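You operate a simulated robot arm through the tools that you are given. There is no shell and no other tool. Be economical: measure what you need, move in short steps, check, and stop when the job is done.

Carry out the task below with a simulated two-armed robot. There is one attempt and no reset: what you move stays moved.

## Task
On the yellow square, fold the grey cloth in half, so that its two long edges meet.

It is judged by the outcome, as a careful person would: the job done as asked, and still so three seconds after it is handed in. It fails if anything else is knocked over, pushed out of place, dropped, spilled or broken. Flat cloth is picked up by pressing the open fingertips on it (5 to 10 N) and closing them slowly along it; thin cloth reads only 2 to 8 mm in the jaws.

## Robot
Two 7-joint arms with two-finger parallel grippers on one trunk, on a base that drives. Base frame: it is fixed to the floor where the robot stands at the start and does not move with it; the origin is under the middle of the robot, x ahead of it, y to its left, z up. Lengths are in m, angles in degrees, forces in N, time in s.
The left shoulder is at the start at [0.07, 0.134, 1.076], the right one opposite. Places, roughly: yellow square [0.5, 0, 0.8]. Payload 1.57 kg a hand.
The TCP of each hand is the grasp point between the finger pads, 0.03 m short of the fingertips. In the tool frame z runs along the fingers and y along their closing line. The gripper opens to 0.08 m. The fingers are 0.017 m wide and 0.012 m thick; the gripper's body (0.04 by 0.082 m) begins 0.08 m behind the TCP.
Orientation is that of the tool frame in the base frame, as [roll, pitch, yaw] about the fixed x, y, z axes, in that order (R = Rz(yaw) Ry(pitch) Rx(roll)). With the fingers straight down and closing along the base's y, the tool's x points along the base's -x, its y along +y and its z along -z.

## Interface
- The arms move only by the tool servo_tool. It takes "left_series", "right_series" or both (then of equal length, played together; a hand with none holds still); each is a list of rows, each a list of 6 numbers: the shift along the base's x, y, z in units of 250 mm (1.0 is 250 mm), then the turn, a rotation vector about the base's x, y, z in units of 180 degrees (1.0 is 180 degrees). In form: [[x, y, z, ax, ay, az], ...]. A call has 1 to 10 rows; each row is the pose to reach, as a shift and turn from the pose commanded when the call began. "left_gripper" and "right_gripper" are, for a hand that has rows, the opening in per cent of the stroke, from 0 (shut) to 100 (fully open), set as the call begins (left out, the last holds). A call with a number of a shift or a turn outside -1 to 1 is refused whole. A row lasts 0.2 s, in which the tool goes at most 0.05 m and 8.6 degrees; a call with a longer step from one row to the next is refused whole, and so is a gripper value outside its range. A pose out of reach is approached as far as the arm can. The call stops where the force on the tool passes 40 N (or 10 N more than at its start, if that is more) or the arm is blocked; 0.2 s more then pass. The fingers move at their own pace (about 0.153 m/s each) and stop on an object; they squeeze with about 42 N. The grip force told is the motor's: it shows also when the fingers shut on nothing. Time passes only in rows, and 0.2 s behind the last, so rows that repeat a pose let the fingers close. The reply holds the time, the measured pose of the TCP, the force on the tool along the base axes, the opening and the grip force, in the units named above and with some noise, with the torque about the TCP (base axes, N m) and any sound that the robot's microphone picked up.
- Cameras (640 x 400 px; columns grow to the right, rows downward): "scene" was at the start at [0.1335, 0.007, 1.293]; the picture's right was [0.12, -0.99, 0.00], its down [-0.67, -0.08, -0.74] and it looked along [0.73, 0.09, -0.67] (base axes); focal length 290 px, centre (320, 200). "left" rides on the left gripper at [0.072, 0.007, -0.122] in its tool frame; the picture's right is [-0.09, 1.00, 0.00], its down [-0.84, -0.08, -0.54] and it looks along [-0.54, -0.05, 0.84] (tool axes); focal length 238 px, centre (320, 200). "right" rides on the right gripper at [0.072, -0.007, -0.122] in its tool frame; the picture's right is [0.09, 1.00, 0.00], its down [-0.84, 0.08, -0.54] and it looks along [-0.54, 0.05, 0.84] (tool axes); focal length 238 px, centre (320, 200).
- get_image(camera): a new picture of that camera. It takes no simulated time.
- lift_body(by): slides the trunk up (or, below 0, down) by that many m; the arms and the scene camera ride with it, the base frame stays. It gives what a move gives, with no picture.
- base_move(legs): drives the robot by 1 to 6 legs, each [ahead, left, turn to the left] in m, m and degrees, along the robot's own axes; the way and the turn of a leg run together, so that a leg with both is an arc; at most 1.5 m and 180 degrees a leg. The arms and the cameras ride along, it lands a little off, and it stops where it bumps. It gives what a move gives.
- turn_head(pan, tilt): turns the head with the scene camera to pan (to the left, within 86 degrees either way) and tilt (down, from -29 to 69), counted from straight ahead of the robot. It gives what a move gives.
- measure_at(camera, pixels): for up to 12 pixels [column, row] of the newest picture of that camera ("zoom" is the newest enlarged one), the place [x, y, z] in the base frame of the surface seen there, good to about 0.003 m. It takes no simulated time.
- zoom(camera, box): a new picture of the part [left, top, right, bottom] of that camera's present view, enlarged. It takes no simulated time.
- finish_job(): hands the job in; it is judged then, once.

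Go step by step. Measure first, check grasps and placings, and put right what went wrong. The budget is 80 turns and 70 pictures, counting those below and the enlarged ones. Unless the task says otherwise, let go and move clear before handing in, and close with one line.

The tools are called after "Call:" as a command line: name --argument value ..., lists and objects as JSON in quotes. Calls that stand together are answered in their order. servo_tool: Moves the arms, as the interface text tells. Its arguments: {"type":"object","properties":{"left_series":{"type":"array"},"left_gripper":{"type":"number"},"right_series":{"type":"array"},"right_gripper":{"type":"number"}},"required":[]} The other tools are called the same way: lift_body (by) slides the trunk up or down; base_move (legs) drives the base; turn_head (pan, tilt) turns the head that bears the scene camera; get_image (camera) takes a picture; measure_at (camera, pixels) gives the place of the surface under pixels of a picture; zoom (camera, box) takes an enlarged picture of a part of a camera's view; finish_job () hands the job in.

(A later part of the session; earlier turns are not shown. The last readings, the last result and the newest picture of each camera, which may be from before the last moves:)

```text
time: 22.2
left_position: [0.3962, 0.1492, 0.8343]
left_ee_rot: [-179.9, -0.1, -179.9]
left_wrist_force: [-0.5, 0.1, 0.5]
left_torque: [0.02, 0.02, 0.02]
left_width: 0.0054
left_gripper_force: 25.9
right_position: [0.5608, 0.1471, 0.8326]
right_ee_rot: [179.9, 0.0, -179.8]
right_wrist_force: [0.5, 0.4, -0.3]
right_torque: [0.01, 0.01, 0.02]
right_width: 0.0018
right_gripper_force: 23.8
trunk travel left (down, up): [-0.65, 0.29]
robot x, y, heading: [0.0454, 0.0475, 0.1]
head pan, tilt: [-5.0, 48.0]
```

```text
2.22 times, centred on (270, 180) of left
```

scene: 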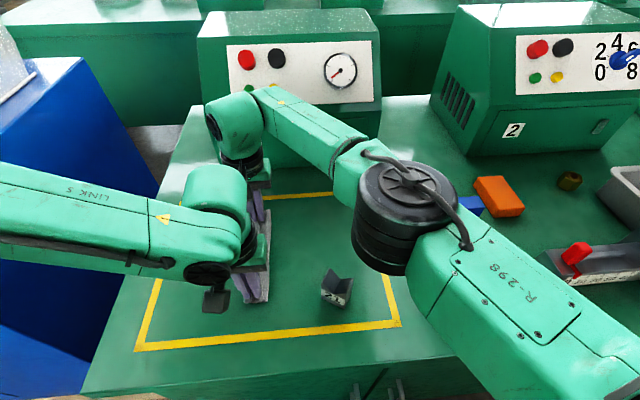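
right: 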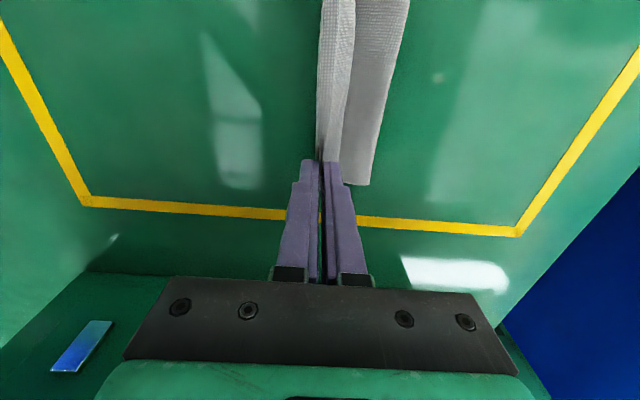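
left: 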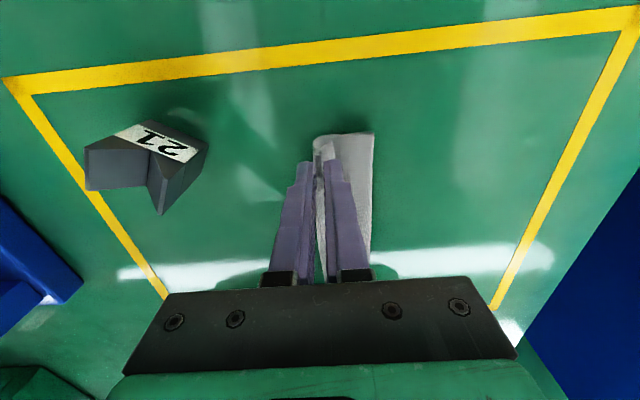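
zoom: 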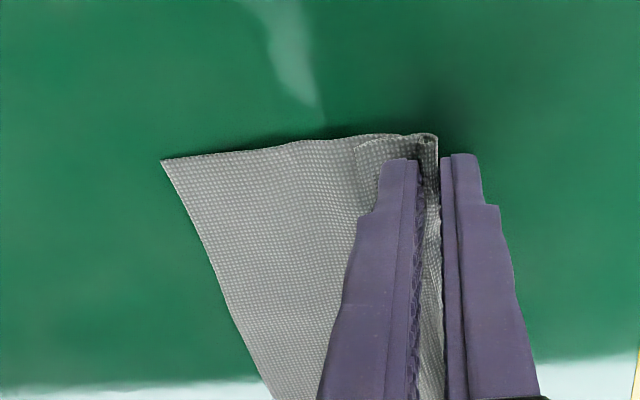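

The cloth is mostly laid back, with a small flap near the left pinch. I release and raise both hands to see how it relaxes.

Call:
servo_tool --right_series '[[0, 0, 0, 0, 0, 0], [0, 0, 0, 0, 0, 0], [0, 0, 0.06, 0, 0, 0], [0, 0, 0.14, 0, 0, 0], [0, 0, 0.24, 0, 0, 0], [0, 0, 0.3, 0, 0, 0]]' --left_series '[[0, 0, 0, 0, 0, 0], [0, 0, 0, 0, 0, 0], [0, 0, 0.06, 0, 0, 0], [0, 0, 0.14, 0, 0, 0], [0, 0.1, 0.24, 0, 0, 0], [0, 0.22, 0.3, 0, 0, 0]]' --left_gripper 30 --right_gripper 30

Call:
zoom --camera "scene" --box '[200, 150, 400, 310]'

Call:
get_image --camera "right"

Call:
get_image --camera "left"

```text
time: 23.6
left_position: [0.3964, 0.2039, 0.9095]
left_ee_rot: [-179.9, 0.0, 180.0]
left_wrist_force: [0.3, 0.1, -0.2]
left_torque: [-0.02, -0.03, -0.01]
left_width: 0.0239
left_gripper_force: 0.0
right_position: [0.5613, 0.1501, 0.9096]
right_ee_rot: [179.9, -0.1, -179.8]
right_wrist_force: [0.7, 0.6, 0.5]
right_torque: [-0.01, 0.0, 0.02]
right_width: 0.0238
right_gripper_force: 0.1
trunk travel left (down, up): [-0.65, 0.29]
robot x, y, heading: [0.0457, 0.0472, 0.1]
head pan, tilt: [-5.0, 48.0]
```

```text
2.50 times, centred on (300, 230) of scene
```

zoom: 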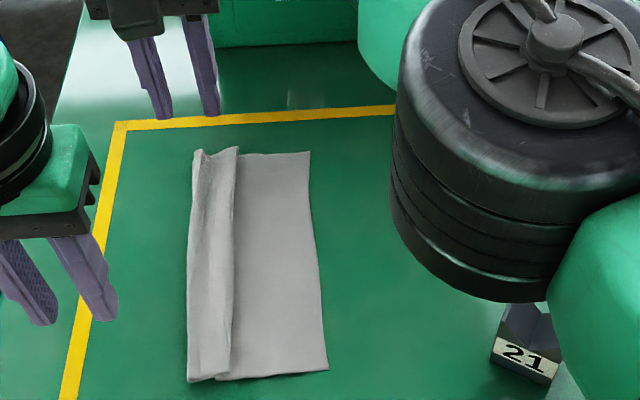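

```text
36 pictures are left
```

right: 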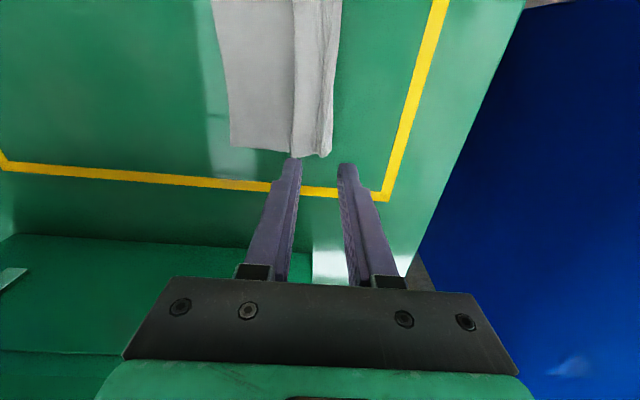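

```text
35 pictures are left
```

left: 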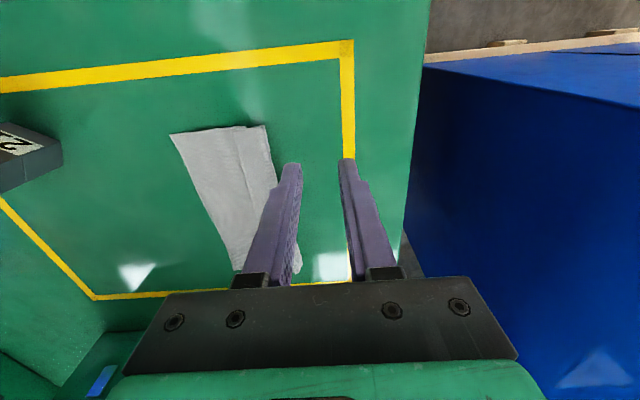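

The left hem is now folded over on top, toward the right, with its free edge at zoom x≈235: effectively a partial fold. I measure these lines.

Call:
measure_at --camera "zoom" --pixels '[[308, 155], [325, 368], [318, 260], [238, 152], [232, 368], [235, 260], [196, 155], [190, 378], [190, 260], [215, 260], [215, 180], [210, 350]]'

Call:
zoom --camera "scene" --box '[250, 200, 310, 305]'

```text
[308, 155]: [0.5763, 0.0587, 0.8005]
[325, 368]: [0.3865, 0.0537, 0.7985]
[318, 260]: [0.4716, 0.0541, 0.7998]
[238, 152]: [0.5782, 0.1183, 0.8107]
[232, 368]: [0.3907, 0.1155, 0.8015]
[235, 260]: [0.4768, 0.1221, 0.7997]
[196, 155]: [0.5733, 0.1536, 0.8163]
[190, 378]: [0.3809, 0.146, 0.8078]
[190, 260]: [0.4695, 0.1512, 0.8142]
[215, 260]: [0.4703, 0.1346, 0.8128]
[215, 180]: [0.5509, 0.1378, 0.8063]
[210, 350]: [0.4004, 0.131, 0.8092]
```

```text
3.81 times, centred on (280, 252) of scene
```

zoom: 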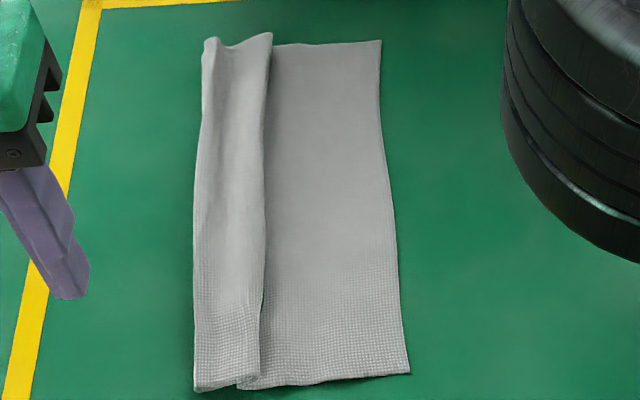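

The thickness and lengths suggest the pinched ridge collapsed rightward as a Z, with the free edge on top at y≈0.15. I'll press closed fingertips on the top layer and drag it left to flatten it. First I move above it.

Call:
servo_tool --right_series '[[0, -0.02, -0.08, 0, 0, 0], [-0.012, -0.052, -0.16, 0, 0, 0], [-0.012, -0.052, -0.24, 0, 0, 0], [-0.012, -0.052, -0.29, 0, 0, 0], [-0.012, -0.052, -0.29, 0, 0, 0]]' --left_series '[[0.008, -0.1, -0.05, 0, 0, 0], [0.016, -0.2, -0.12, 0, 0, 0], [0.016, -0.268, -0.22, 0, 0, 0], [0.016, -0.268, -0.29, 0, 0, 0], [0.016, -0.268, -0.29, 0, 0, 0]]' --left_gripper 0 --right_gripper 0

```text
time: 24.8
left_position: [0.4006, 0.1336, 0.835]
left_ee_rot: [-180.0, -0.1, -179.9]
left_wrist_force: [-0.5, 0.3, 0.1]
left_torque: [0.01, -0.01, 0.02]
left_width: 0.0
left_gripper_force: 21.2
right_position: [0.5585, 0.1341, 0.8352]
right_ee_rot: [179.9, 0.0, -179.7]
right_wrist_force: [-0.4, 0.5, -0.2]
right_torque: [-0.01, 0.01, -0.01]
right_width: 0.0001
right_gripper_force: 20.8
trunk travel left (down, up): [-0.65, 0.29]
robot x, y, heading: [0.0444, 0.0488, 0.3]
head pan, tilt: [-5.0, 48.0]
```

No load yet at 0.835, so I go 2.5 mm lower and read the force.

Call:
servo_tool --right_series '[[0, 0, -0.006, 0, 0, 0], [0, 0, -0.01, 0, 0, 0], [0, 0, -0.01, 0, 0, 0]]' --left_series '[[0, 0, -0.006, 0, 0, 0], [0, 0, -0.01, 0, 0, 0], [0, 0, -0.01, 0, 0, 0]]'

```text
time: 25.6
left_position: [0.4002, 0.1359, 0.8336]
left_ee_rot: [-180.0, 0.0, -179.8]
left_wrist_force: [-0.4, 0.2, 1.5]
left_torque: [-0.01, 0.0, 0.03]
left_width: 0.0
left_gripper_force: 20.9
right_position: [0.5581, 0.1351, 0.8325]
right_ee_rot: [179.9, 0.0, -179.9]
right_wrist_force: [0.3, 0.3, 0.5]
right_torque: [0.02, 0.02, 0.0]
right_width: 0.0
right_gripper_force: 21.1
trunk travel left (down, up): [-0.65, 0.29]
robot x, y, heading: [0.0423, 0.0527, 0.4]
head pan, tilt: [-5.0, 48.0]
```

Light contact on the left only. I press 0.5–1 mm more and drag 3 cm to +y slowly.

Call:
servo_tool --right_series '[[0, 0, -0.006, 0, 0, 0], [0, 0.02, -0.006, 0, 0, 0], [0, 0.04, -0.006, 0, 0, 0], [0, 0.06, -0.006, 0, 0, 0], [0, 0.08, -0.006, 0, 0, 0], [0, 0.1, -0.006, 0, 0, 0], [0, 0.12, -0.006, 0, 0, 0]]' --left_series '[[0, 0, -0.003, 0, 0, 0], [0, 0.02, -0.003, 0, 0, 0], [0, 0.04, -0.003, 0, 0, 0], [0, 0.06, -0.003, 0, 0, 0], [0, 0.08, -0.003, 0, 0, 0], [0, 0.1, -0.003, 0, 0, 0], [0, 0.12, -0.003, 0, 0, 0]]'

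Call:
servo_tool --right_series '[[0, 0, 0.12, 0, 0, 0], [0, 0, 0.24, 0, 0, 0]]' --left_series '[[0, 0, 0.12, 0, 0, 0], [0, 0.15, 0.24, 0, 0, 0]]'

Call:
zoom --camera "scene" --box '[200, 150, 400, 310]'

```text
time: 27.2
left_position: [0.4006, 0.1671, 0.8339]
left_ee_rot: [-180.0, 0.1, -180.0]
left_wrist_force: [0.0, -0.4, 0.8]
left_torque: [0.0, -0.02, -0.02]
left_width: 0.0
left_gripper_force: 21.7
right_position: [0.553, 0.1598, 0.8315]
right_ee_rot: [180.0, 0.0, -179.8]
right_wrist_force: [-1.0, 0.6, 1.2]
right_torque: [-0.04, -0.01, 0.01]
right_width: 0.0001
right_gripper_force: 20.9
right hand out of reach, approached as far as the arm can: row 6, 7
trunk travel left (down, up): [-0.65, 0.29]
robot x, y, heading: [0.0418, 0.0512, -0.0]
head pan, tilt: [-5.0, 48.0]
```

```text
time: 27.8
left_position: [0.3993, 0.2066, 0.8914]
left_ee_rot: [-179.8, 0.1, -179.9]
left_wrist_force: [-0.5, 0.6, 0.1]
left_torque: [-0.04, -0.01, -0.02]
left_width: 0.0001
left_gripper_force: 21.5
right_position: [0.5537, 0.1611, 0.8943]
right_ee_rot: [-179.9, 0.1, -179.7]
right_wrist_force: [-0.4, 0.1, 0.8]
right_torque: [-0.01, -0.01, 0.02]
right_width: 0.0001
right_gripper_force: 21.1
trunk travel left (down, up): [-0.65, 0.29]
robot x, y, heading: [0.0416, 0.0523, -0.1]
head pan, tilt: [-5.0, 48.0]
```

```text
2.50 times, centred on (300, 230) of scene
```

zoom: 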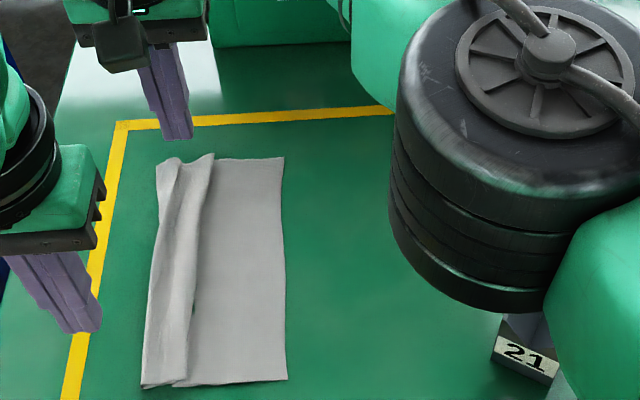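

The whole cloth slid left about 3 cm and the pleat remains. I look closer at the pleat's near end with the left camera.

Call:
get_image --camera "left"

Call:
zoom --camera "left" --box '[180, 100, 340, 200]'

Call:
zoom --camera "scene" --box '[240, 205, 300, 240]'

```text
32 pictures are left
```

left: 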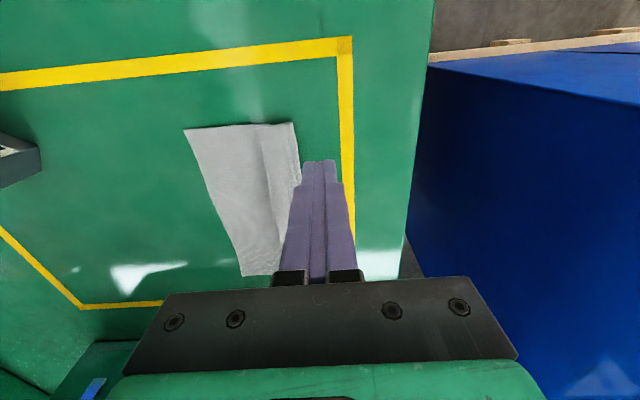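

```text
4.00 times, centred on (260, 150) of left
```

zoom: 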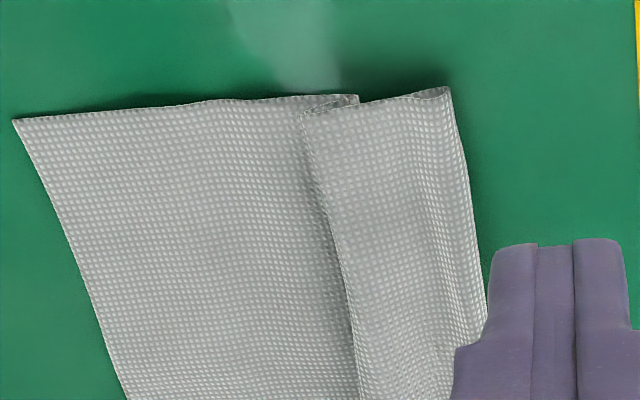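

```text
10.67 times, centred on (270, 222) of scene
```

zoom: 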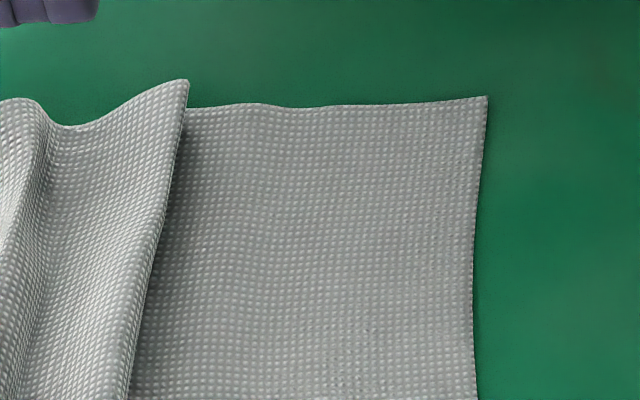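

Confirmed: it is a Z pleat with the free left edge lying at the far left on top; lifting that edge will pull the pleat out. I measure the left edge to regrasp it with a narrow pinch.

Call:
zoom --camera "scene" --box '[230, 200, 310, 310]'

```text
3.64 times, centred on (270, 255) of scene
```

zoom: 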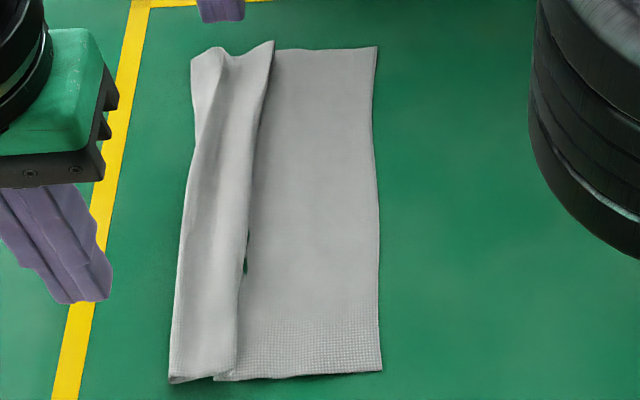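

Call:
measure_at --camera "zoom" --pixels '[[171, 378], [173, 350], [177, 310], [184, 210], [194, 90], [193, 60], [376, 50], [381, 368], [378, 200], [238, 340], [265, 90], [215, 378]]'

```text
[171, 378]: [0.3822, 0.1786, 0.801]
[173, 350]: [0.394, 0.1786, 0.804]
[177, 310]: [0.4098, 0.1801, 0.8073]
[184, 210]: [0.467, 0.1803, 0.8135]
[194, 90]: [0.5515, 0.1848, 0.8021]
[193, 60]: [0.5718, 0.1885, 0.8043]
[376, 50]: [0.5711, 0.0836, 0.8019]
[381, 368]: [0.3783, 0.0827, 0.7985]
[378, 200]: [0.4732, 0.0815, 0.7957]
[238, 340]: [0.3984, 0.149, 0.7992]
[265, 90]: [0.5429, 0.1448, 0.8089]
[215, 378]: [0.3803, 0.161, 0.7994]
```

The left edge is at y≈0.179 (near) and 0.186 (far), the right edge at 0.083. I drive about 6 cm left so the right hand can reach, then hover with a narrow opening.

Call:
base_move --legs '[[0.01, 0.063, 0]]'

```text
time: 28.8
left_position: [0.4102, 0.2672, 0.8934]
left_ee_rot: [180.0, 0.0, -179.8]
left_wrist_force: [-0.3, 0.2, 0.6]
left_torque: [-0.01, 0.01, 0.01]
left_width: 0.0003
left_gripper_force: 21.2
right_position: [0.5642, 0.2221, 0.8931]
right_ee_rot: [180.0, 0.0, -180.0]
right_wrist_force: [-0.5, 0.0, 0.2]
right_torque: [0.0, -0.02, 0.01]
right_width: 0.0
right_gripper_force: 21.0
trunk travel left (down, up): [-0.65, 0.29]
robot x, y, heading: [0.0553, 0.1152, -0.0]
head pan, tilt: [-5.0, 48.0]
```

Call:
servo_tool --right_series '[[-0.016, -0.09, 0, 0, 0, 0], [-0.016, -0.176, 0, 0, 0, 0], [-0.016, -0.176, -0.1, 0, 0, 0], [-0.016, -0.176, -0.192, 0, 0, 0], [-0.016, -0.176, -0.192, 0, 0, 0]]' --left_series '[[-0.064, -0.13, 0, 0, 0, 0], [-0.064, -0.27, 0, 0, 0, 0], [-0.064, -0.392, -0.08, 0, 0, 0], [-0.064, -0.392, -0.192, 0, 0, 0], [-0.064, -0.392, -0.192, 0, 0, 0]]' --left_gripper 20 --right_gripper 20

Call:
get_image --camera "left"

Call:
get_image --camera "right"

```text
time: 30.0
left_position: [0.395, 0.1703, 0.8428]
left_ee_rot: [180.0, -0.1, -179.9]
left_wrist_force: [-0.2, -0.1, 0.3]
left_torque: [0.0, 0.03, 0.0]
left_width: 0.016
left_gripper_force: 0.0
right_position: [0.5607, 0.1784, 0.8439]
right_ee_rot: [179.8, 0.1, -179.9]
right_wrist_force: [-0.7, 0.1, -0.6]
right_torque: [0.0, 0.01, -0.03]
right_width: 0.016
right_gripper_force: 0.1
trunk travel left (down, up): [-0.65, 0.29]
robot x, y, heading: [0.0563, 0.1151, -0.0]
head pan, tilt: [-5.0, 48.0]
```

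```text
28 pictures are left
```

left: 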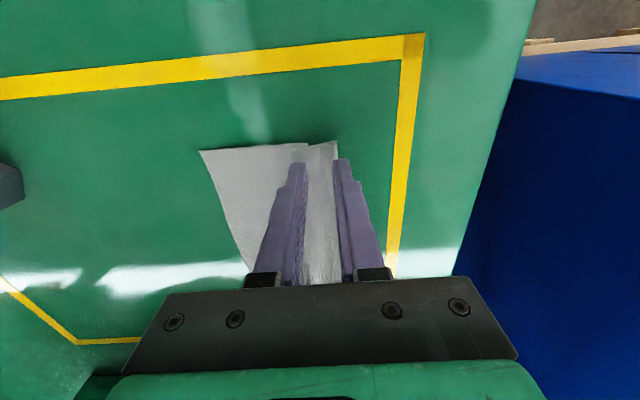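

```text
27 pictures are left
```

right: 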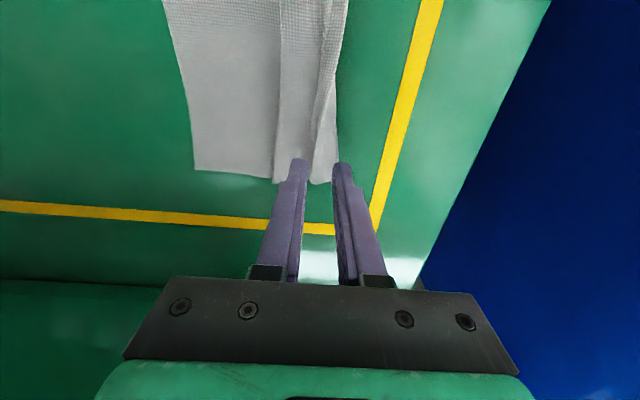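

Both hands straddle the left edge. I lower to contact.

Call:
servo_tool --right_series '[[0, 0, -0.02, 0, 0, 0], [0, 0, -0.04, 0, 0, 0], [0, 0, -0.05, 0, 0, 0], [0, 0, -0.05, 0, 0, 0]]' --left_series '[[0, 0, -0.02, 0, 0, 0], [0, 0, -0.04, 0, 0, 0], [0, 0, -0.048, 0, 0, 0], [0, 0, -0.048, 0, 0, 0]]'

```text
time: 31.0
left_position: [0.3944, 0.1705, 0.8329]
left_ee_rot: [-179.8, 0.0, -179.9]
left_wrist_force: [1.9, -0.1, 3.5]
left_torque: [-0.05, 0.0, 0.0]
left_width: 0.0159
left_gripper_force: 0.3
right_position: [0.5611, 0.1784, 0.8333]
right_ee_rot: [180.0, 0.0, -179.9]
right_wrist_force: [0.1, -0.5, 0.9]
right_torque: [0.0, 0.01, -0.01]
right_width: 0.0158
right_gripper_force: 0.1
trunk travel left (down, up): [-0.65, 0.29]
robot x, y, heading: [0.0498, 0.1187, -0.1]
head pan, tilt: [-5.0, 48.0]
```

Left 3.5 N, right 0.9 N. I press a bit more and begin closing.

Call:
servo_tool --right_series '[[0, 0, -0.006, 0, 0, 0], [0, 0, -0.009, 0, 0, 0], [0, 0, -0.009, 0, 0, 0]]' --left_series '[[0, 0, -0.003, 0, 0, 0], [0, 0, -0.004, 0, 0, 0], [0, 0, -0.004, 0, 0, 0]]'

Call:
servo_tool --right_series '[[0, 0, 0, 0, 0, 0], [0, 0, 0, 0, 0, 0]]' --left_series '[[0, 0, 0, 0, 0, 0], [0, 0, 0, 0, 0, 0]]' --left_gripper 14 --right_gripper 14

```text
time: 31.8
left_position: [0.3943, 0.1704, 0.8325]
left_ee_rot: [-179.9, 0.2, -179.8]
left_wrist_force: [1.8, -0.4, 11.0]
left_torque: [-0.13, -0.03, 0.02]
left_width: 0.0162
left_gripper_force: 0.1
right_position: [0.5594, 0.1786, 0.8325]
right_ee_rot: [179.9, 0.1, -179.9]
right_wrist_force: [0.8, 0.6, 5.1]
right_torque: [0.0, -0.02, -0.04]
right_width: 0.0161
right_gripper_force: 0.0
trunk travel left (down, up): [-0.65, 0.29]
robot x, y, heading: [0.0551, 0.1126, -0.0]
head pan, tilt: [-5.0, 48.0]
```

```text
time: 32.4
left_position: [0.3945, 0.1713, 0.8314]
left_ee_rot: [-179.9, 0.1, -179.9]
left_wrist_force: [1.3, 1.7, 13.6]
left_torque: [-0.04, 0.03, -0.01]
left_width: 0.0092
left_gripper_force: 0.1
right_position: [0.5583, 0.1795, 0.832]
right_ee_rot: [179.9, 0.1, -179.9]
right_wrist_force: [0.1, -0.9, 5.6]
right_torque: [0.0, 0.0, 0.0]
right_width: 0.0105
right_gripper_force: 0.0
trunk travel left (down, up): [-0.65, 0.29]
robot x, y, heading: [0.0519, 0.1162, -0.0]
head pan, tilt: [-5.0, 48.0]
```

Call:
servo_tool --right_series '[[0, 0, 0, 0, 0, 0], [0, 0, 0, 0, 0, 0]]' --left_series '[[0, 0, 0.003, 0, 0, 0], [0, 0, 0.003, 0, 0, 0]]' --left_gripper 7 --right_gripper 7

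Call:
servo_tool --right_series '[[0, 0, 0, 0, 0, 0], [0, 0, 0, 0, 0, 0]]' --left_series '[[0, 0, 0, 0, 0, 0], [0, 0, 0, 0, 0, 0]]' --left_gripper 0 --right_gripper 0

Call:
servo_tool --right_series '[[0, 0, 0.08, 0, 0, 0], [0, 0, 0.16, 0, 0, 0], [0, 0, 0.16, 0, 0, 0]]' --left_series '[[0, 0, 0.08, 0, 0, 0], [0, 0, 0.16, 0, 0, 0], [0, 0, 0.16, 0, 0, 0]]'

Call:
get_image --camera "left"

Call:
get_image --camera "right"

```text
time: 33.0
left_position: [0.3928, 0.17, 0.833]
left_ee_rot: [-180.0, 0.0, -179.8]
left_wrist_force: [0.2, -0.1, 5.2]
left_torque: [-0.07, 0.0, 0.02]
left_width: 0.0044
left_gripper_force: 0.1
right_position: [0.5586, 0.1793, 0.8314]
right_ee_rot: [180.0, 0.0, -180.0]
right_wrist_force: [-1.5, -0.6, 8.0]
right_torque: [0.04, 0.03, 0.0]
right_width: 0.0053
right_gripper_force: 0.0
trunk travel left (down, up): [-0.65, 0.29]
robot x, y, heading: [0.0538, 0.1141, -0.0]
head pan, tilt: [-5.0, 48.0]
```

```text
time: 33.6
left_position: [0.3933, 0.1713, 0.8323]
left_ee_rot: [-179.9, 0.1, -179.9]
left_wrist_force: [-0.2, -0.6, 2.9]
left_torque: [0.0, -0.01, 0.02]
left_width: 0.0
left_gripper_force: 21.3
right_position: [0.5601, 0.1778, 0.8314]
right_ee_rot: [179.8, 0.2, -179.9]
right_wrist_force: [0.6, 1.3, 7.4]
right_torque: [0.03, -0.02, -0.01]
right_width: 0.0022
right_gripper_force: 23.2
trunk travel left (down, up): [-0.65, 0.29]
robot x, y, heading: [0.0534, 0.1163, 0.1]
head pan, tilt: [-5.0, 48.0]
```

```text
time: 34.4
left_position: [0.394, 0.1708, 0.8716]
left_ee_rot: [-180.0, 0.0, -179.9]
left_wrist_force: [0.0, -0.6, 0.0]
left_torque: [0.02, -0.01, -0.02]
left_width: 0.0
left_gripper_force: 21.4
right_position: [0.561, 0.1796, 0.87]
right_ee_rot: [180.0, 0.0, -180.0]
right_wrist_force: [-0.3, -0.1, 0.1]
right_torque: [-0.04, 0.01, 0.0]
right_width: 0.0017
right_gripper_force: 23.9
trunk travel left (down, up): [-0.65, 0.29]
robot x, y, heading: [0.0537, 0.1146, -0.2]
head pan, tilt: [-5.0, 48.0]
```

```text
26 pictures are left
```

left: 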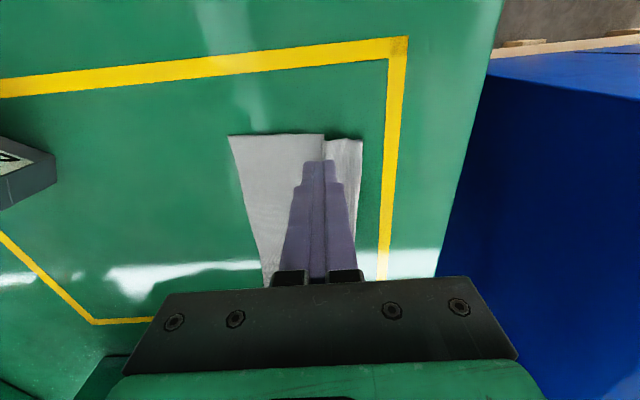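

```text
25 pictures are left
```

right: 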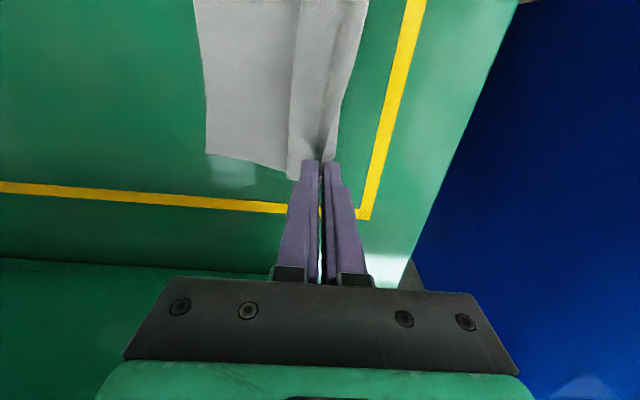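

The right hand has the cloth, but the left missed (0 mm). I lower the right while keeping its grip, open the left, and look for the near corner.

Call:
servo_tool --right_series '[[0, 0, -0.07, 0, 0, 0], [0, 0, -0.13, 0, 0, 0], [0, 0, -0.13, 0, 0, 0]]' --left_series '[[0, 0, 0, 0, 0, 0], [0, 0, 0, 0, 0, 0], [0, 0, 0, 0, 0, 0]]' --left_gripper 35

Call:
zoom --camera "left" --box '[210, 100, 400, 220]'

Call:
measure_at --camera "left" --pixels '[[361, 141], [357, 170], [324, 138], [230, 137]]'

```text
time: 35.2
left_position: [0.3936, 0.1709, 0.8708]
left_ee_rot: [-180.0, 0.0, -179.8]
left_wrist_force: [-0.4, -1.0, 1.0]
left_torque: [-0.02, 0.02, -0.03]
left_width: 0.0278
left_gripper_force: 0.1
right_position: [0.5603, 0.1799, 0.8388]
right_ee_rot: [179.8, 0.0, -179.8]
right_wrist_force: [0.1, -0.6, 0.4]
right_torque: [-0.02, -0.01, -0.04]
right_width: 0.002
right_gripper_force: 24.0
trunk travel left (down, up): [-0.65, 0.29]
robot x, y, heading: [0.0562, 0.1166, -0.1]
head pan, tilt: [-5.0, 48.0]
```

```text
3.33 times, centred on (305, 160) of left
```

zoom: 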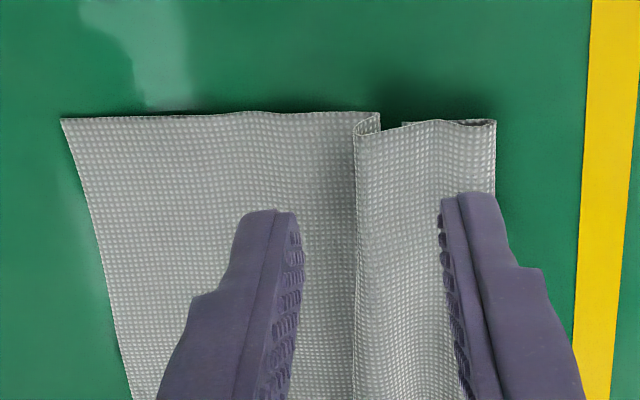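

```text
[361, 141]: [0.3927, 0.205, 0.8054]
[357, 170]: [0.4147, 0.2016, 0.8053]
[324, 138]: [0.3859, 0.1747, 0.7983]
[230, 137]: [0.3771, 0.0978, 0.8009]
```

The near view shows the tail is tucked under the strip, and ridge pinches along y always leave such a tail. A better plan: let go, pinch the clean right edge with the fingers closing along x (edge held directly), hang it so it falls flat, lay it out, and fold. I release, raise, and shift the base right.

Call:
servo_tool --right_series '[[0, 0, -0.022, 0, 0, 0], [0, 0, -0.022, 0, 0, 0]]'

Call:
servo_tool --right_series '[[0, 0, 0, 0, 0, 0], [0, 0, 0.06, 0, 0, 0], [0, 0, 0.2, 0, 0, 0], [0, 0, 0.3, 0, 0, 0]]' --left_series '[[0, 0, 0.1, 0, 0, 0], [0, 0, 0.2, 0, 0, 0], [0, 0, 0.2, 0, 0, 0], [0, 0, 0.2, 0, 0, 0]]' --right_gripper 40 --left_gripper 30

Call:
base_move --legs '[[0, -0.07, 0]]'

Call:
servo_tool --right_series '[[0, 0, 0, 0, 0, 0.047], [0, 0, 0, 0, 0, 0.094], [0, 0, 0, 0, 0, 0.141], [0, 0, 0, 0, 0, 0.188], [0, 0, 0, 0, 0, 0.235], [0, 0, 0, 0, 0, 0.282], [0, 0, 0, 0, 0, 0.329], [0, 0, 0, 0, 0, 0.376], [0, 0, 0, 0, 0, 0.423], [0, 0, 0, 0, 0, 0.47]]' --left_series '[[0, 0, 0, 0, 0, -0.047], [0, 0, 0, 0, 0, -0.094], [0, 0, 0, 0, 0, -0.141], [0, 0, 0, 0, 0, -0.188], [0, 0, 0, 0, 0, -0.235], [0, 0, 0, 0, 0, -0.282], [0, 0, 0, 0, 0, -0.329], [0, 0, 0, 0, 0, -0.376], [0, 0, 0, 0, 0, -0.423], [0, 0, 0, 0, 0, -0.47]]' --right_gripper 30

Call:
get_image --camera "scene"

```text
time: 35.8
left_position: [0.3944, 0.1712, 0.8711]
left_ee_rot: [180.0, 0.0, -179.9]
left_wrist_force: [0.2, -0.4, 0.0]
left_torque: [0.01, 0.01, -0.01]
left_width: 0.0281
left_gripper_force: 0.0
right_position: [0.5617, 0.1798, 0.8326]
right_ee_rot: [179.8, 0.1, -179.9]
right_wrist_force: [-0.2, 0.4, 1.1]
right_torque: [-0.03, 0.01, 0.03]
right_width: 0.0017
right_gripper_force: 23.2
trunk travel left (down, up): [-0.65, 0.29]
robot x, y, heading: [0.0545, 0.1119, -0.0]
head pan, tilt: [-5.0, 48.0]
```

```text
time: 36.8
left_position: [0.3933, 0.1709, 0.9196]
left_ee_rot: [179.9, 0.0, -179.9]
left_wrist_force: [-0.1, -0.1, 0.5]
left_torque: [0.02, -0.01, 0.0]
left_width: 0.0239
left_gripper_force: 0.0
right_position: [0.5602, 0.1776, 0.9083]
right_ee_rot: [179.9, 0.0, -179.9]
right_wrist_force: [-0.2, -0.2, 0.8]
right_torque: [-0.01, 0.02, 0.0]
right_width: 0.0319
right_gripper_force: 0.0
trunk travel left (down, up): [-0.65, 0.29]
robot x, y, heading: [0.0485, 0.118, 0.0]
head pan, tilt: [-5.0, 48.0]
```

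```text
time: 37.8
left_position: [0.3936, 0.1013, 0.9217]
left_ee_rot: [-179.9, -0.1, -179.9]
left_wrist_force: [-0.6, -0.2, -0.3]
left_torque: [0.03, -0.02, -0.01]
left_width: 0.0239
left_gripper_force: 0.0
right_position: [0.5603, 0.1092, 0.9081]
right_ee_rot: [-180.0, 0.0, -180.0]
right_wrist_force: [0.4, -0.4, -0.1]
right_torque: [0.0, -0.01, -0.02]
right_width: 0.0318
right_gripper_force: 0.1
trunk travel left (down, up): [-0.65, 0.29]
robot x, y, heading: [0.051, 0.0467, 0.2]
head pan, tilt: [-5.0, 48.0]
```

```text
time: 39.9
left_position: [0.3843, 0.0926, 0.924]
left_ee_rot: [180.0, 0.4, 101.9]
left_wrist_force: [-7.4, 1.1, -3.0]
left_torque: [-0.03, -0.59, 0.02]
left_width: 0.0238
left_gripper_force: 0.1
right_position: [0.4697, 0.082, 0.9293]
right_ee_rot: [176.7, 0.8, -127.2]
right_wrist_force: [8.6, -1.4, 3.1]
right_torque: [0.13, 0.74, -0.02]
right_width: 0.0242
right_gripper_force: 0.1
right hand out of reach, approached as far as the arm can: row 5, 6, 7, 8, 9, 10
trunk travel left (down, up): [-0.65, 0.29]
robot x, y, heading: [0.0526, 0.0448, 0.0]
head pan, tilt: [-5.0, 48.0]
stopped in row 10 (left hand): the force on the tool passed its limit (the readings are from after the stop); the commanded pose is now the measured one
```

```text
23 pictures are left
```

scene: 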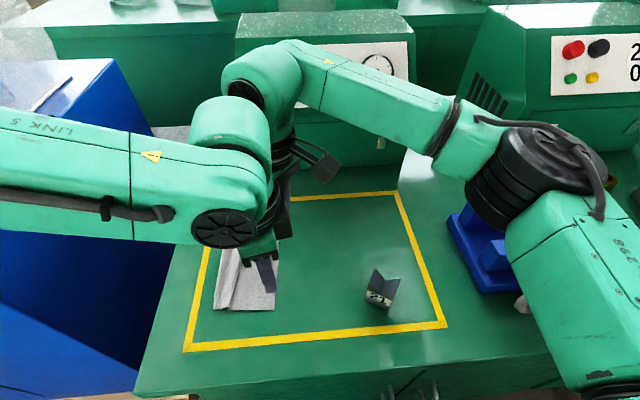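

The left hand turned fine (78°), but the right could not turn that way, drifted toward the left hand, and they touched lightly. I unwind the right: away in +x and turning back.

Call:
servo_tool --right_series '[[0.06, 0.01, 0, 0, 0, 0], [0.12, 0.02, 0, 0, 0, -0.047], [0.18, 0.04, 0, 0, 0, -0.094], [0.24, 0.06, 0, 0, 0, -0.141], [0.3, 0.08, 0, 0, 0, -0.188], [0.34, 0.08, 0, 0, 0, -0.235], [0.34, 0.08, 0, 0, 0, -0.282], [0.34, 0.08, 0, 0, 0, -0.29]]'

```text
time: 41.6
left_position: [0.3891, 0.0952, 0.923]
left_ee_rot: [180.0, 0.7, 101.8]
left_wrist_force: [-0.9, 0.1, 0.6]
left_torque: [0.03, 0.03, 0.02]
left_width: 0.0239
left_gripper_force: 0.0
right_position: [0.5563, 0.1031, 0.9277]
right_ee_rot: [176.6, 0.5, -179.4]
right_wrist_force: [0.6, -0.2, 0.0]
right_torque: [0.02, 0.02, 0.0]
right_width: 0.0239
right_gripper_force: 0.1
right hand out of reach, approached as far as the arm can: row 1
trunk travel left (down, up): [-0.65, 0.29]
robot x, y, heading: [0.0539, 0.0444, -0.2]
head pan, tilt: [-5.0, 48.0]
```

Right is back. I fix its small roll error first, then try turning it the other way in part.

Call:
servo_tool --right_series '[[0.02, 0, 0, -0.019, 0, 0], [0.02, 0, 0, -0.019, 0, 0]]'

Call:
servo_tool --right_series '[[0, 0, 0, 0, 0, -0.047], [0, 0, 0, 0, 0, -0.094], [0, 0, 0, 0, 0, -0.141], [0, 0, 0, 0, 0, -0.188], [0, 0, 0, 0, 0, -0.235]]'

```text
time: 42.2
left_position: [0.3896, 0.095, 0.9228]
left_ee_rot: [180.0, 0.6, 101.8]
left_wrist_force: [-0.2, -0.5, 0.4]
left_torque: [-0.01, -0.01, 0.01]
left_width: 0.0241
left_gripper_force: 0.0
right_position: [0.5619, 0.1029, 0.9289]
right_ee_rot: [-179.8, 0.5, -179.2]
right_wrist_force: [-0.6, -0.4, -0.5]
right_torque: [0.02, -0.05, -0.02]
right_width: 0.0241
right_gripper_force: 0.2
trunk travel left (down, up): [-0.65, 0.29]
robot x, y, heading: [0.0544, 0.0473, 0.0]
head pan, tilt: [-5.0, 48.0]
```

```text
time: 43.5
left_position: [0.3887, 0.0951, 0.9233]
left_ee_rot: [180.0, 0.6, 101.8]
left_wrist_force: [-0.3, 0.7, 0.3]
left_torque: [0.03, 0.04, 0.02]
left_width: 0.024
left_gripper_force: 0.0
right_position: [0.5617, 0.103, 0.9288]
right_ee_rot: [-180.0, 0.5, 138.3]
right_wrist_force: [-0.4, -0.2, 0.0]
right_torque: [-0.01, -0.03, -0.02]
right_width: 0.0241
right_gripper_force: 0.1
trunk travel left (down, up): [-0.65, 0.29]
robot x, y, heading: [0.0526, 0.0464, 0.1]
head pan, tilt: [-5.0, 48.0]
```

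That direction works. I complete the turn, then look at the cloth's right edge.

Call:
servo_tool --right_series '[[0, 0, 0, 0, 0, -0.047], [0, 0, 0, 0, 0, -0.094], [0, 0, 0, 0, 0, -0.141], [0, 0, 0, 0, 0, -0.188], [0, 0, 0, 0, 0, -0.23]]' --left_series '[[0, 0, 0, 0, 0, -0.03], [0, 0, 0, 0, 0, -0.05], [0, 0, 0, 0, 0, -0.05], [0, 0, 0, 0, 0, -0.05], [0, 0, 0, 0, 0, -0.05]]'

Call:
get_image --camera "scene"

Call:
get_image --camera "right"

```text
time: 44.6
left_position: [0.3886, 0.0946, 0.9236]
left_ee_rot: [-180.0, 0.7, 92.7]
left_wrist_force: [0.6, -0.2, 0.3]
left_torque: [0.01, -0.02, -0.03]
left_width: 0.0242
left_gripper_force: 0.1
right_position: [0.5609, 0.1039, 0.9275]
right_ee_rot: [-179.9, 0.5, 96.9]
right_wrist_force: [-0.4, -0.1, -0.3]
right_torque: [-0.04, 0.01, -0.02]
right_width: 0.0241
right_gripper_force: 0.0
trunk travel left (down, up): [-0.65, 0.29]
robot x, y, heading: [0.0535, 0.0507, 0.0]
head pan, tilt: [-5.0, 48.0]
```

```text
22 pictures are left
```

scene: 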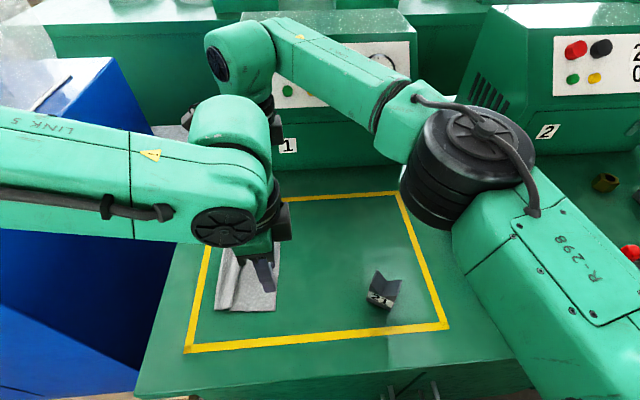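

```text
21 pictures are left
```

right: 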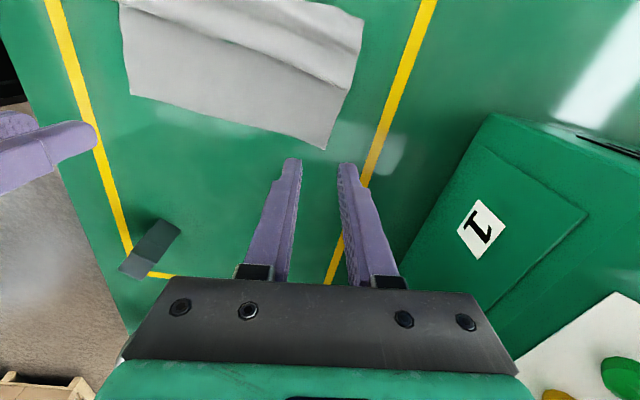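

The clean right edge is visible from (130,95) to (325,148) in the right camera. I measure it.

Call:
measure_at --camera "right" --pixels '[[132, 93], [170, 103], [230, 120], [290, 136], [323, 146], [348, 90], [360, 20], [122, 5]]'

```text
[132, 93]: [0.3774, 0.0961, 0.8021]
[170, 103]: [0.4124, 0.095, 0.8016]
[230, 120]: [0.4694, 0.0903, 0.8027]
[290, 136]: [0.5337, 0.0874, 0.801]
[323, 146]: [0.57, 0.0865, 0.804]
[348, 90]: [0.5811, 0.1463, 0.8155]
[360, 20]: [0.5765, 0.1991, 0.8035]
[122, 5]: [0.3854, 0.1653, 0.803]
```

I move both hands over the right edge's corners, fingers closing along x.

Call:
servo_tool --right_series '[[-0.03, -0.02, -0.1, 0, 0, 0], [-0.052, -0.044, -0.2, 0, 0, 0], [-0.052, -0.044, -0.3, 0, 0, 0], [-0.052, -0.044, -0.36, 0, 0, 0], [-0.052, -0.044, -0.36, 0, 0, 0]]' --left_series '[[0.03, 0.02, -0.1, 0, 0, 0], [0.054, 0.026, -0.2, 0, 0, 0], [0.054, 0.026, -0.28, 0, 0, 0], [0.054, 0.026, -0.345, 0, 0, 0], [0.054, 0.026, -0.345, 0, 0, 0]]'

Call:
zoom --camera "right" --box '[60, 40, 420, 260]'

Call:
zoom --camera "left" --box '[200, 40, 560, 260]'

```text
time: 45.9
left_position: [0.403, 0.1025, 0.8378]
left_ee_rot: [180.0, 0.8, 92.8]
left_wrist_force: [0.4, -0.2, -0.3]
left_torque: [0.0, -0.02, 0.0]
left_width: 0.0239
left_gripper_force: 0.0
right_position: [0.5479, 0.0907, 0.8373]
right_ee_rot: [-179.9, 0.5, 97.1]
right_wrist_force: [-0.4, 0.3, 0.5]
right_torque: [-0.01, 0.01, 0.0]
right_width: 0.0239
right_gripper_force: 0.0
trunk travel left (down, up): [-0.65, 0.29]
robot x, y, heading: [0.0552, 0.0435, 0.0]
head pan, tilt: [-5.0, 48.0]
```

```text
1.78 times, centred on (240, 150) of right
```

zoom: 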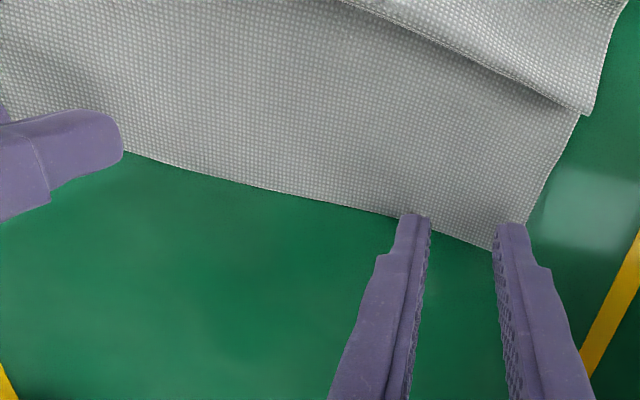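

```text
1.78 times, centred on (380, 150) of left
```

zoom: 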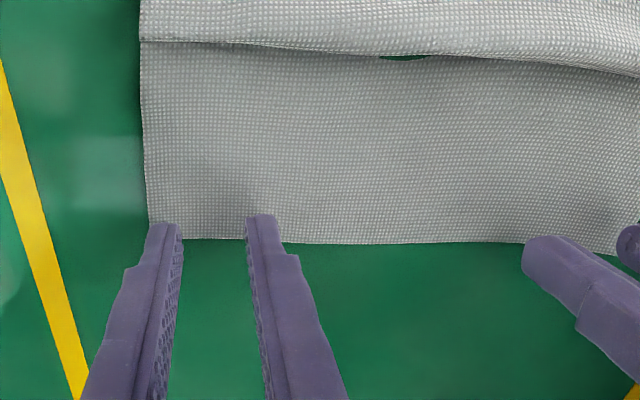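

Both are well placed on the edge. I nudge the right inward slightly and lower to contact.

Call:
servo_tool --right_series '[[-0.012, 0.012, -0.012, 0, 0, 0], [-0.012, 0.012, -0.024, 0, 0, 0], [-0.012, 0.012, -0.03, 0, 0, 0], [-0.012, 0.012, -0.03, 0, 0, 0]]' --left_series '[[0, 0, -0.012, 0, 0, 0], [0, 0, -0.024, 0, 0, 0], [0, 0, -0.03, 0, 0, 0], [0, 0, -0.03, 0, 0, 0]]'

```text
time: 46.9
left_position: [0.4018, 0.1012, 0.8321]
left_ee_rot: [-180.0, 0.7, 92.7]
left_wrist_force: [0.7, 0.6, 12.8]
left_torque: [0.07, 0.13, -0.03]
left_width: 0.0236
left_gripper_force: 0.0
right_position: [0.5441, 0.0959, 0.8311]
right_ee_rot: [-180.0, 0.6, 97.0]
right_wrist_force: [-0.5, -0.1, 1.7]
right_torque: [-0.02, 0.0, 0.0]
right_width: 0.0238
right_gripper_force: 0.0
trunk travel left (down, up): [-0.65, 0.29]
robot x, y, heading: [0.0573, 0.0461, 0.0]
head pan, tilt: [-5.0, 48.0]
```

Left is 12.8 N, right 1.7 N; I balance them and start closing in steps.

Call:
servo_tool --right_series '[[0, 0, -0.004, 0, 0, 0], [0, 0, -0.004, 0, 0, 0]]' --left_series '[[0, 0, 0.003, 0, 0, 0], [0, 0, 0.003, 0, 0, 0]]'

Call:
servo_tool --right_series '[[0, 0, 0, 0, 0, 0], [0, 0, 0, 0, 0, 0]]' --left_series '[[0, 0, 0, 0, 0, 0], [0, 0, 0, 0, 0, 0]]' --left_gripper 22 --right_gripper 22

```text
time: 47.5
left_position: [0.4007, 0.1019, 0.8317]
left_ee_rot: [179.8, 0.6, 92.8]
left_wrist_force: [0.5, -0.3, 6.8]
left_torque: [0.02, 0.02, 0.01]
left_width: 0.0236
left_gripper_force: 0.1
right_position: [0.5454, 0.0948, 0.8309]
right_ee_rot: [180.0, 0.5, 97.0]
right_wrist_force: [0.9, -0.1, 9.8]
right_torque: [0.04, 0.05, 0.0]
right_width: 0.0242
right_gripper_force: 0.1
trunk travel left (down, up): [-0.65, 0.29]
robot x, y, heading: [0.054, 0.0481, 0.2]
head pan, tilt: [-5.0, 48.0]
```

```text
time: 48.0
left_position: [0.4006, 0.1014, 0.831]
left_ee_rot: [179.8, 0.6, 92.7]
left_wrist_force: [0.8, -0.1, 5.2]
left_torque: [0.03, 0.02, -0.02]
left_width: 0.0161
left_gripper_force: 0.0
right_position: [0.545, 0.0955, 0.832]
right_ee_rot: [180.0, 0.5, 97.0]
right_wrist_force: [-0.6, -0.4, 13.3]
right_torque: [0.03, 0.03, 0.03]
right_width: 0.0161
right_gripper_force: 0.0
trunk travel left (down, up): [-0.65, 0.29]
robot x, y, heading: [0.0563, 0.0426, 0.2]
head pan, tilt: [-5.0, 48.0]
```

Call:
servo_tool --right_series '[[0, 0, 0.002, 0, 0, 0], [0, 0, 0.002, 0, 0, 0]]' --left_series '[[0, 0, -0.002, 0, 0, 0], [0, 0, -0.002, 0, 0, 0]]' --left_gripper 12 --right_gripper 12

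Call:
servo_tool --right_series '[[0, 0, 0, 0, 0, 0], [0, 0, 0, 0, 0, 0]]' --left_series '[[0, 0, 0, 0, 0, 0], [0, 0, 0, 0, 0, 0]]' --left_gripper 0 --right_gripper 0

Call:
zoom --camera "left" --box '[200, 40, 560, 260]'

```text
time: 48.6
left_position: [0.4004, 0.1015, 0.8307]
left_ee_rot: [179.9, 0.7, 92.9]
left_wrist_force: [-2.2, -0.6, 11.1]
left_torque: [0.05, 0.09, 0.0]
left_width: 0.0082
left_gripper_force: 0.1
right_position: [0.5432, 0.0942, 0.8314]
right_ee_rot: [179.9, 0.5, 96.9]
right_wrist_force: [0.6, 0.9, 6.9]
right_torque: [0.04, -0.02, -0.01]
right_width: 0.0087
right_gripper_force: 0.0
trunk travel left (down, up): [-0.65, 0.29]
robot x, y, heading: [0.054, 0.0491, -0.1]
head pan, tilt: [-5.0, 48.0]
```

```text
time: 49.2
left_position: [0.3996, 0.1019, 0.8313]
left_ee_rot: [179.8, 0.7, 92.7]
left_wrist_force: [-1.7, -0.2, 14.7]
left_torque: [0.07, 0.11, 0.01]
left_width: 0.0001
left_gripper_force: 21.6
right_position: [0.5426, 0.0955, 0.8317]
right_ee_rot: [179.9, 0.5, 97.0]
right_wrist_force: [-0.4, -0.4, 4.5]
right_torque: [0.02, 0.04, 0.0]
right_width: 0.0017
right_gripper_force: 23.1
trunk travel left (down, up): [-0.65, 0.29]
robot x, y, heading: [0.0519, 0.0464, -0.0]
head pan, tilt: [-5.0, 48.0]
```

```text
1.78 times, centred on (380, 150) of left
```

zoom: 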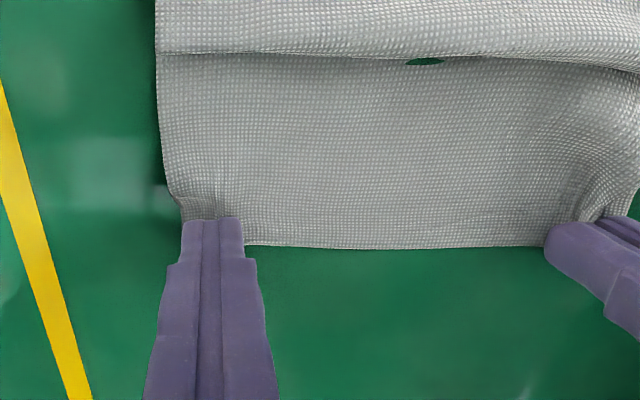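

The right has gripped (1.7 mm); the left gathered cloth but closed on nothing. I reopen the left wider, go a little farther in, and retry while the right holds.

Call:
servo_tool --left_series '[[0, 0, 0.04, 0, 0, 0], [0.02, 0.022, 0.04, 0, 0, 0], [0.02, 0.022, 0.02, 0, 0, 0], [0.02, 0.022, 0.004, 0, 0, 0], [0.02, 0.022, -0.001, 0, 0, 0], [0.02, 0.022, -0.001, 0, 0, 0]]' --left_gripper 42

Call:
servo_tool --left_series '[[0, 0, 0, 0, 0, 0], [0, 0, 0, 0, 0, 0]]' --left_gripper 32

Call:
servo_tool --left_series '[[0, 0, 0, 0, 0, 0], [0, 0, 0, 0, 0, 0]]' --left_gripper 22

Call:
zoom --camera "left" --box '[200, 40, 560, 260]'

```text
time: 50.6
left_position: [0.4059, 0.1068, 0.8305]
left_ee_rot: [179.9, 0.8, 92.8]
left_wrist_force: [-0.8, 1.6, 16.8]
left_torque: [0.11, 0.27, -0.03]
left_width: 0.0341
left_gripper_force: 0.2
right_position: [0.5433, 0.096, 0.8313]
right_ee_rot: [179.9, 0.6, 97.0]
right_wrist_force: [0.6, -0.5, 5.1]
right_torque: [0.02, 0.0, 0.0]
right_width: 0.002
right_gripper_force: 23.1
trunk travel left (down, up): [-0.65, 0.29]
robot x, y, heading: [0.0521, 0.0454, 0.2]
head pan, tilt: [-5.0, 48.0]
```

```text
time: 51.2
left_position: [0.407, 0.107, 0.8318]
left_ee_rot: [179.8, 0.7, 92.8]
left_wrist_force: [-0.2, 1.4, 21.2]
left_torque: [0.08, 0.16, 0.02]
left_width: 0.025
left_gripper_force: 0.0
right_position: [0.5435, 0.0949, 0.8313]
right_ee_rot: [179.9, 0.5, 96.9]
right_wrist_force: [0.8, 0.4, 2.0]
right_torque: [0.0, 0.03, 0.02]
right_width: 0.0017
right_gripper_force: 24.0
trunk travel left (down, up): [-0.65, 0.29]
robot x, y, heading: [0.054, 0.0459, 0.0]
head pan, tilt: [-5.0, 48.0]
```

```text
time: 51.9
left_position: [0.4068, 0.1065, 0.831]
left_ee_rot: [179.8, 0.6, 92.8]
left_wrist_force: [2.8, 0.3, 24.7]
left_torque: [0.08, 0.04, 0.01]
left_width: 0.0182
left_gripper_force: 0.6
right_position: [0.5423, 0.0955, 0.8313]
right_ee_rot: [179.9, 0.6, 97.0]
right_wrist_force: [-2.0, -0.6, 0.2]
right_torque: [0.0, 0.07, 0.01]
right_width: 0.0017
right_gripper_force: 23.1
trunk travel left (down, up): [-0.65, 0.29]
robot x, y, heading: [0.0538, 0.046, -0.1]
head pan, tilt: [-5.0, 48.0]
```

```text
1.78 times, centred on (380, 150) of left
```

zoom: 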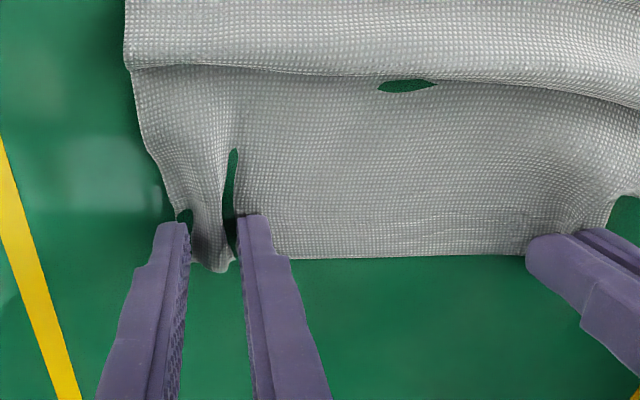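

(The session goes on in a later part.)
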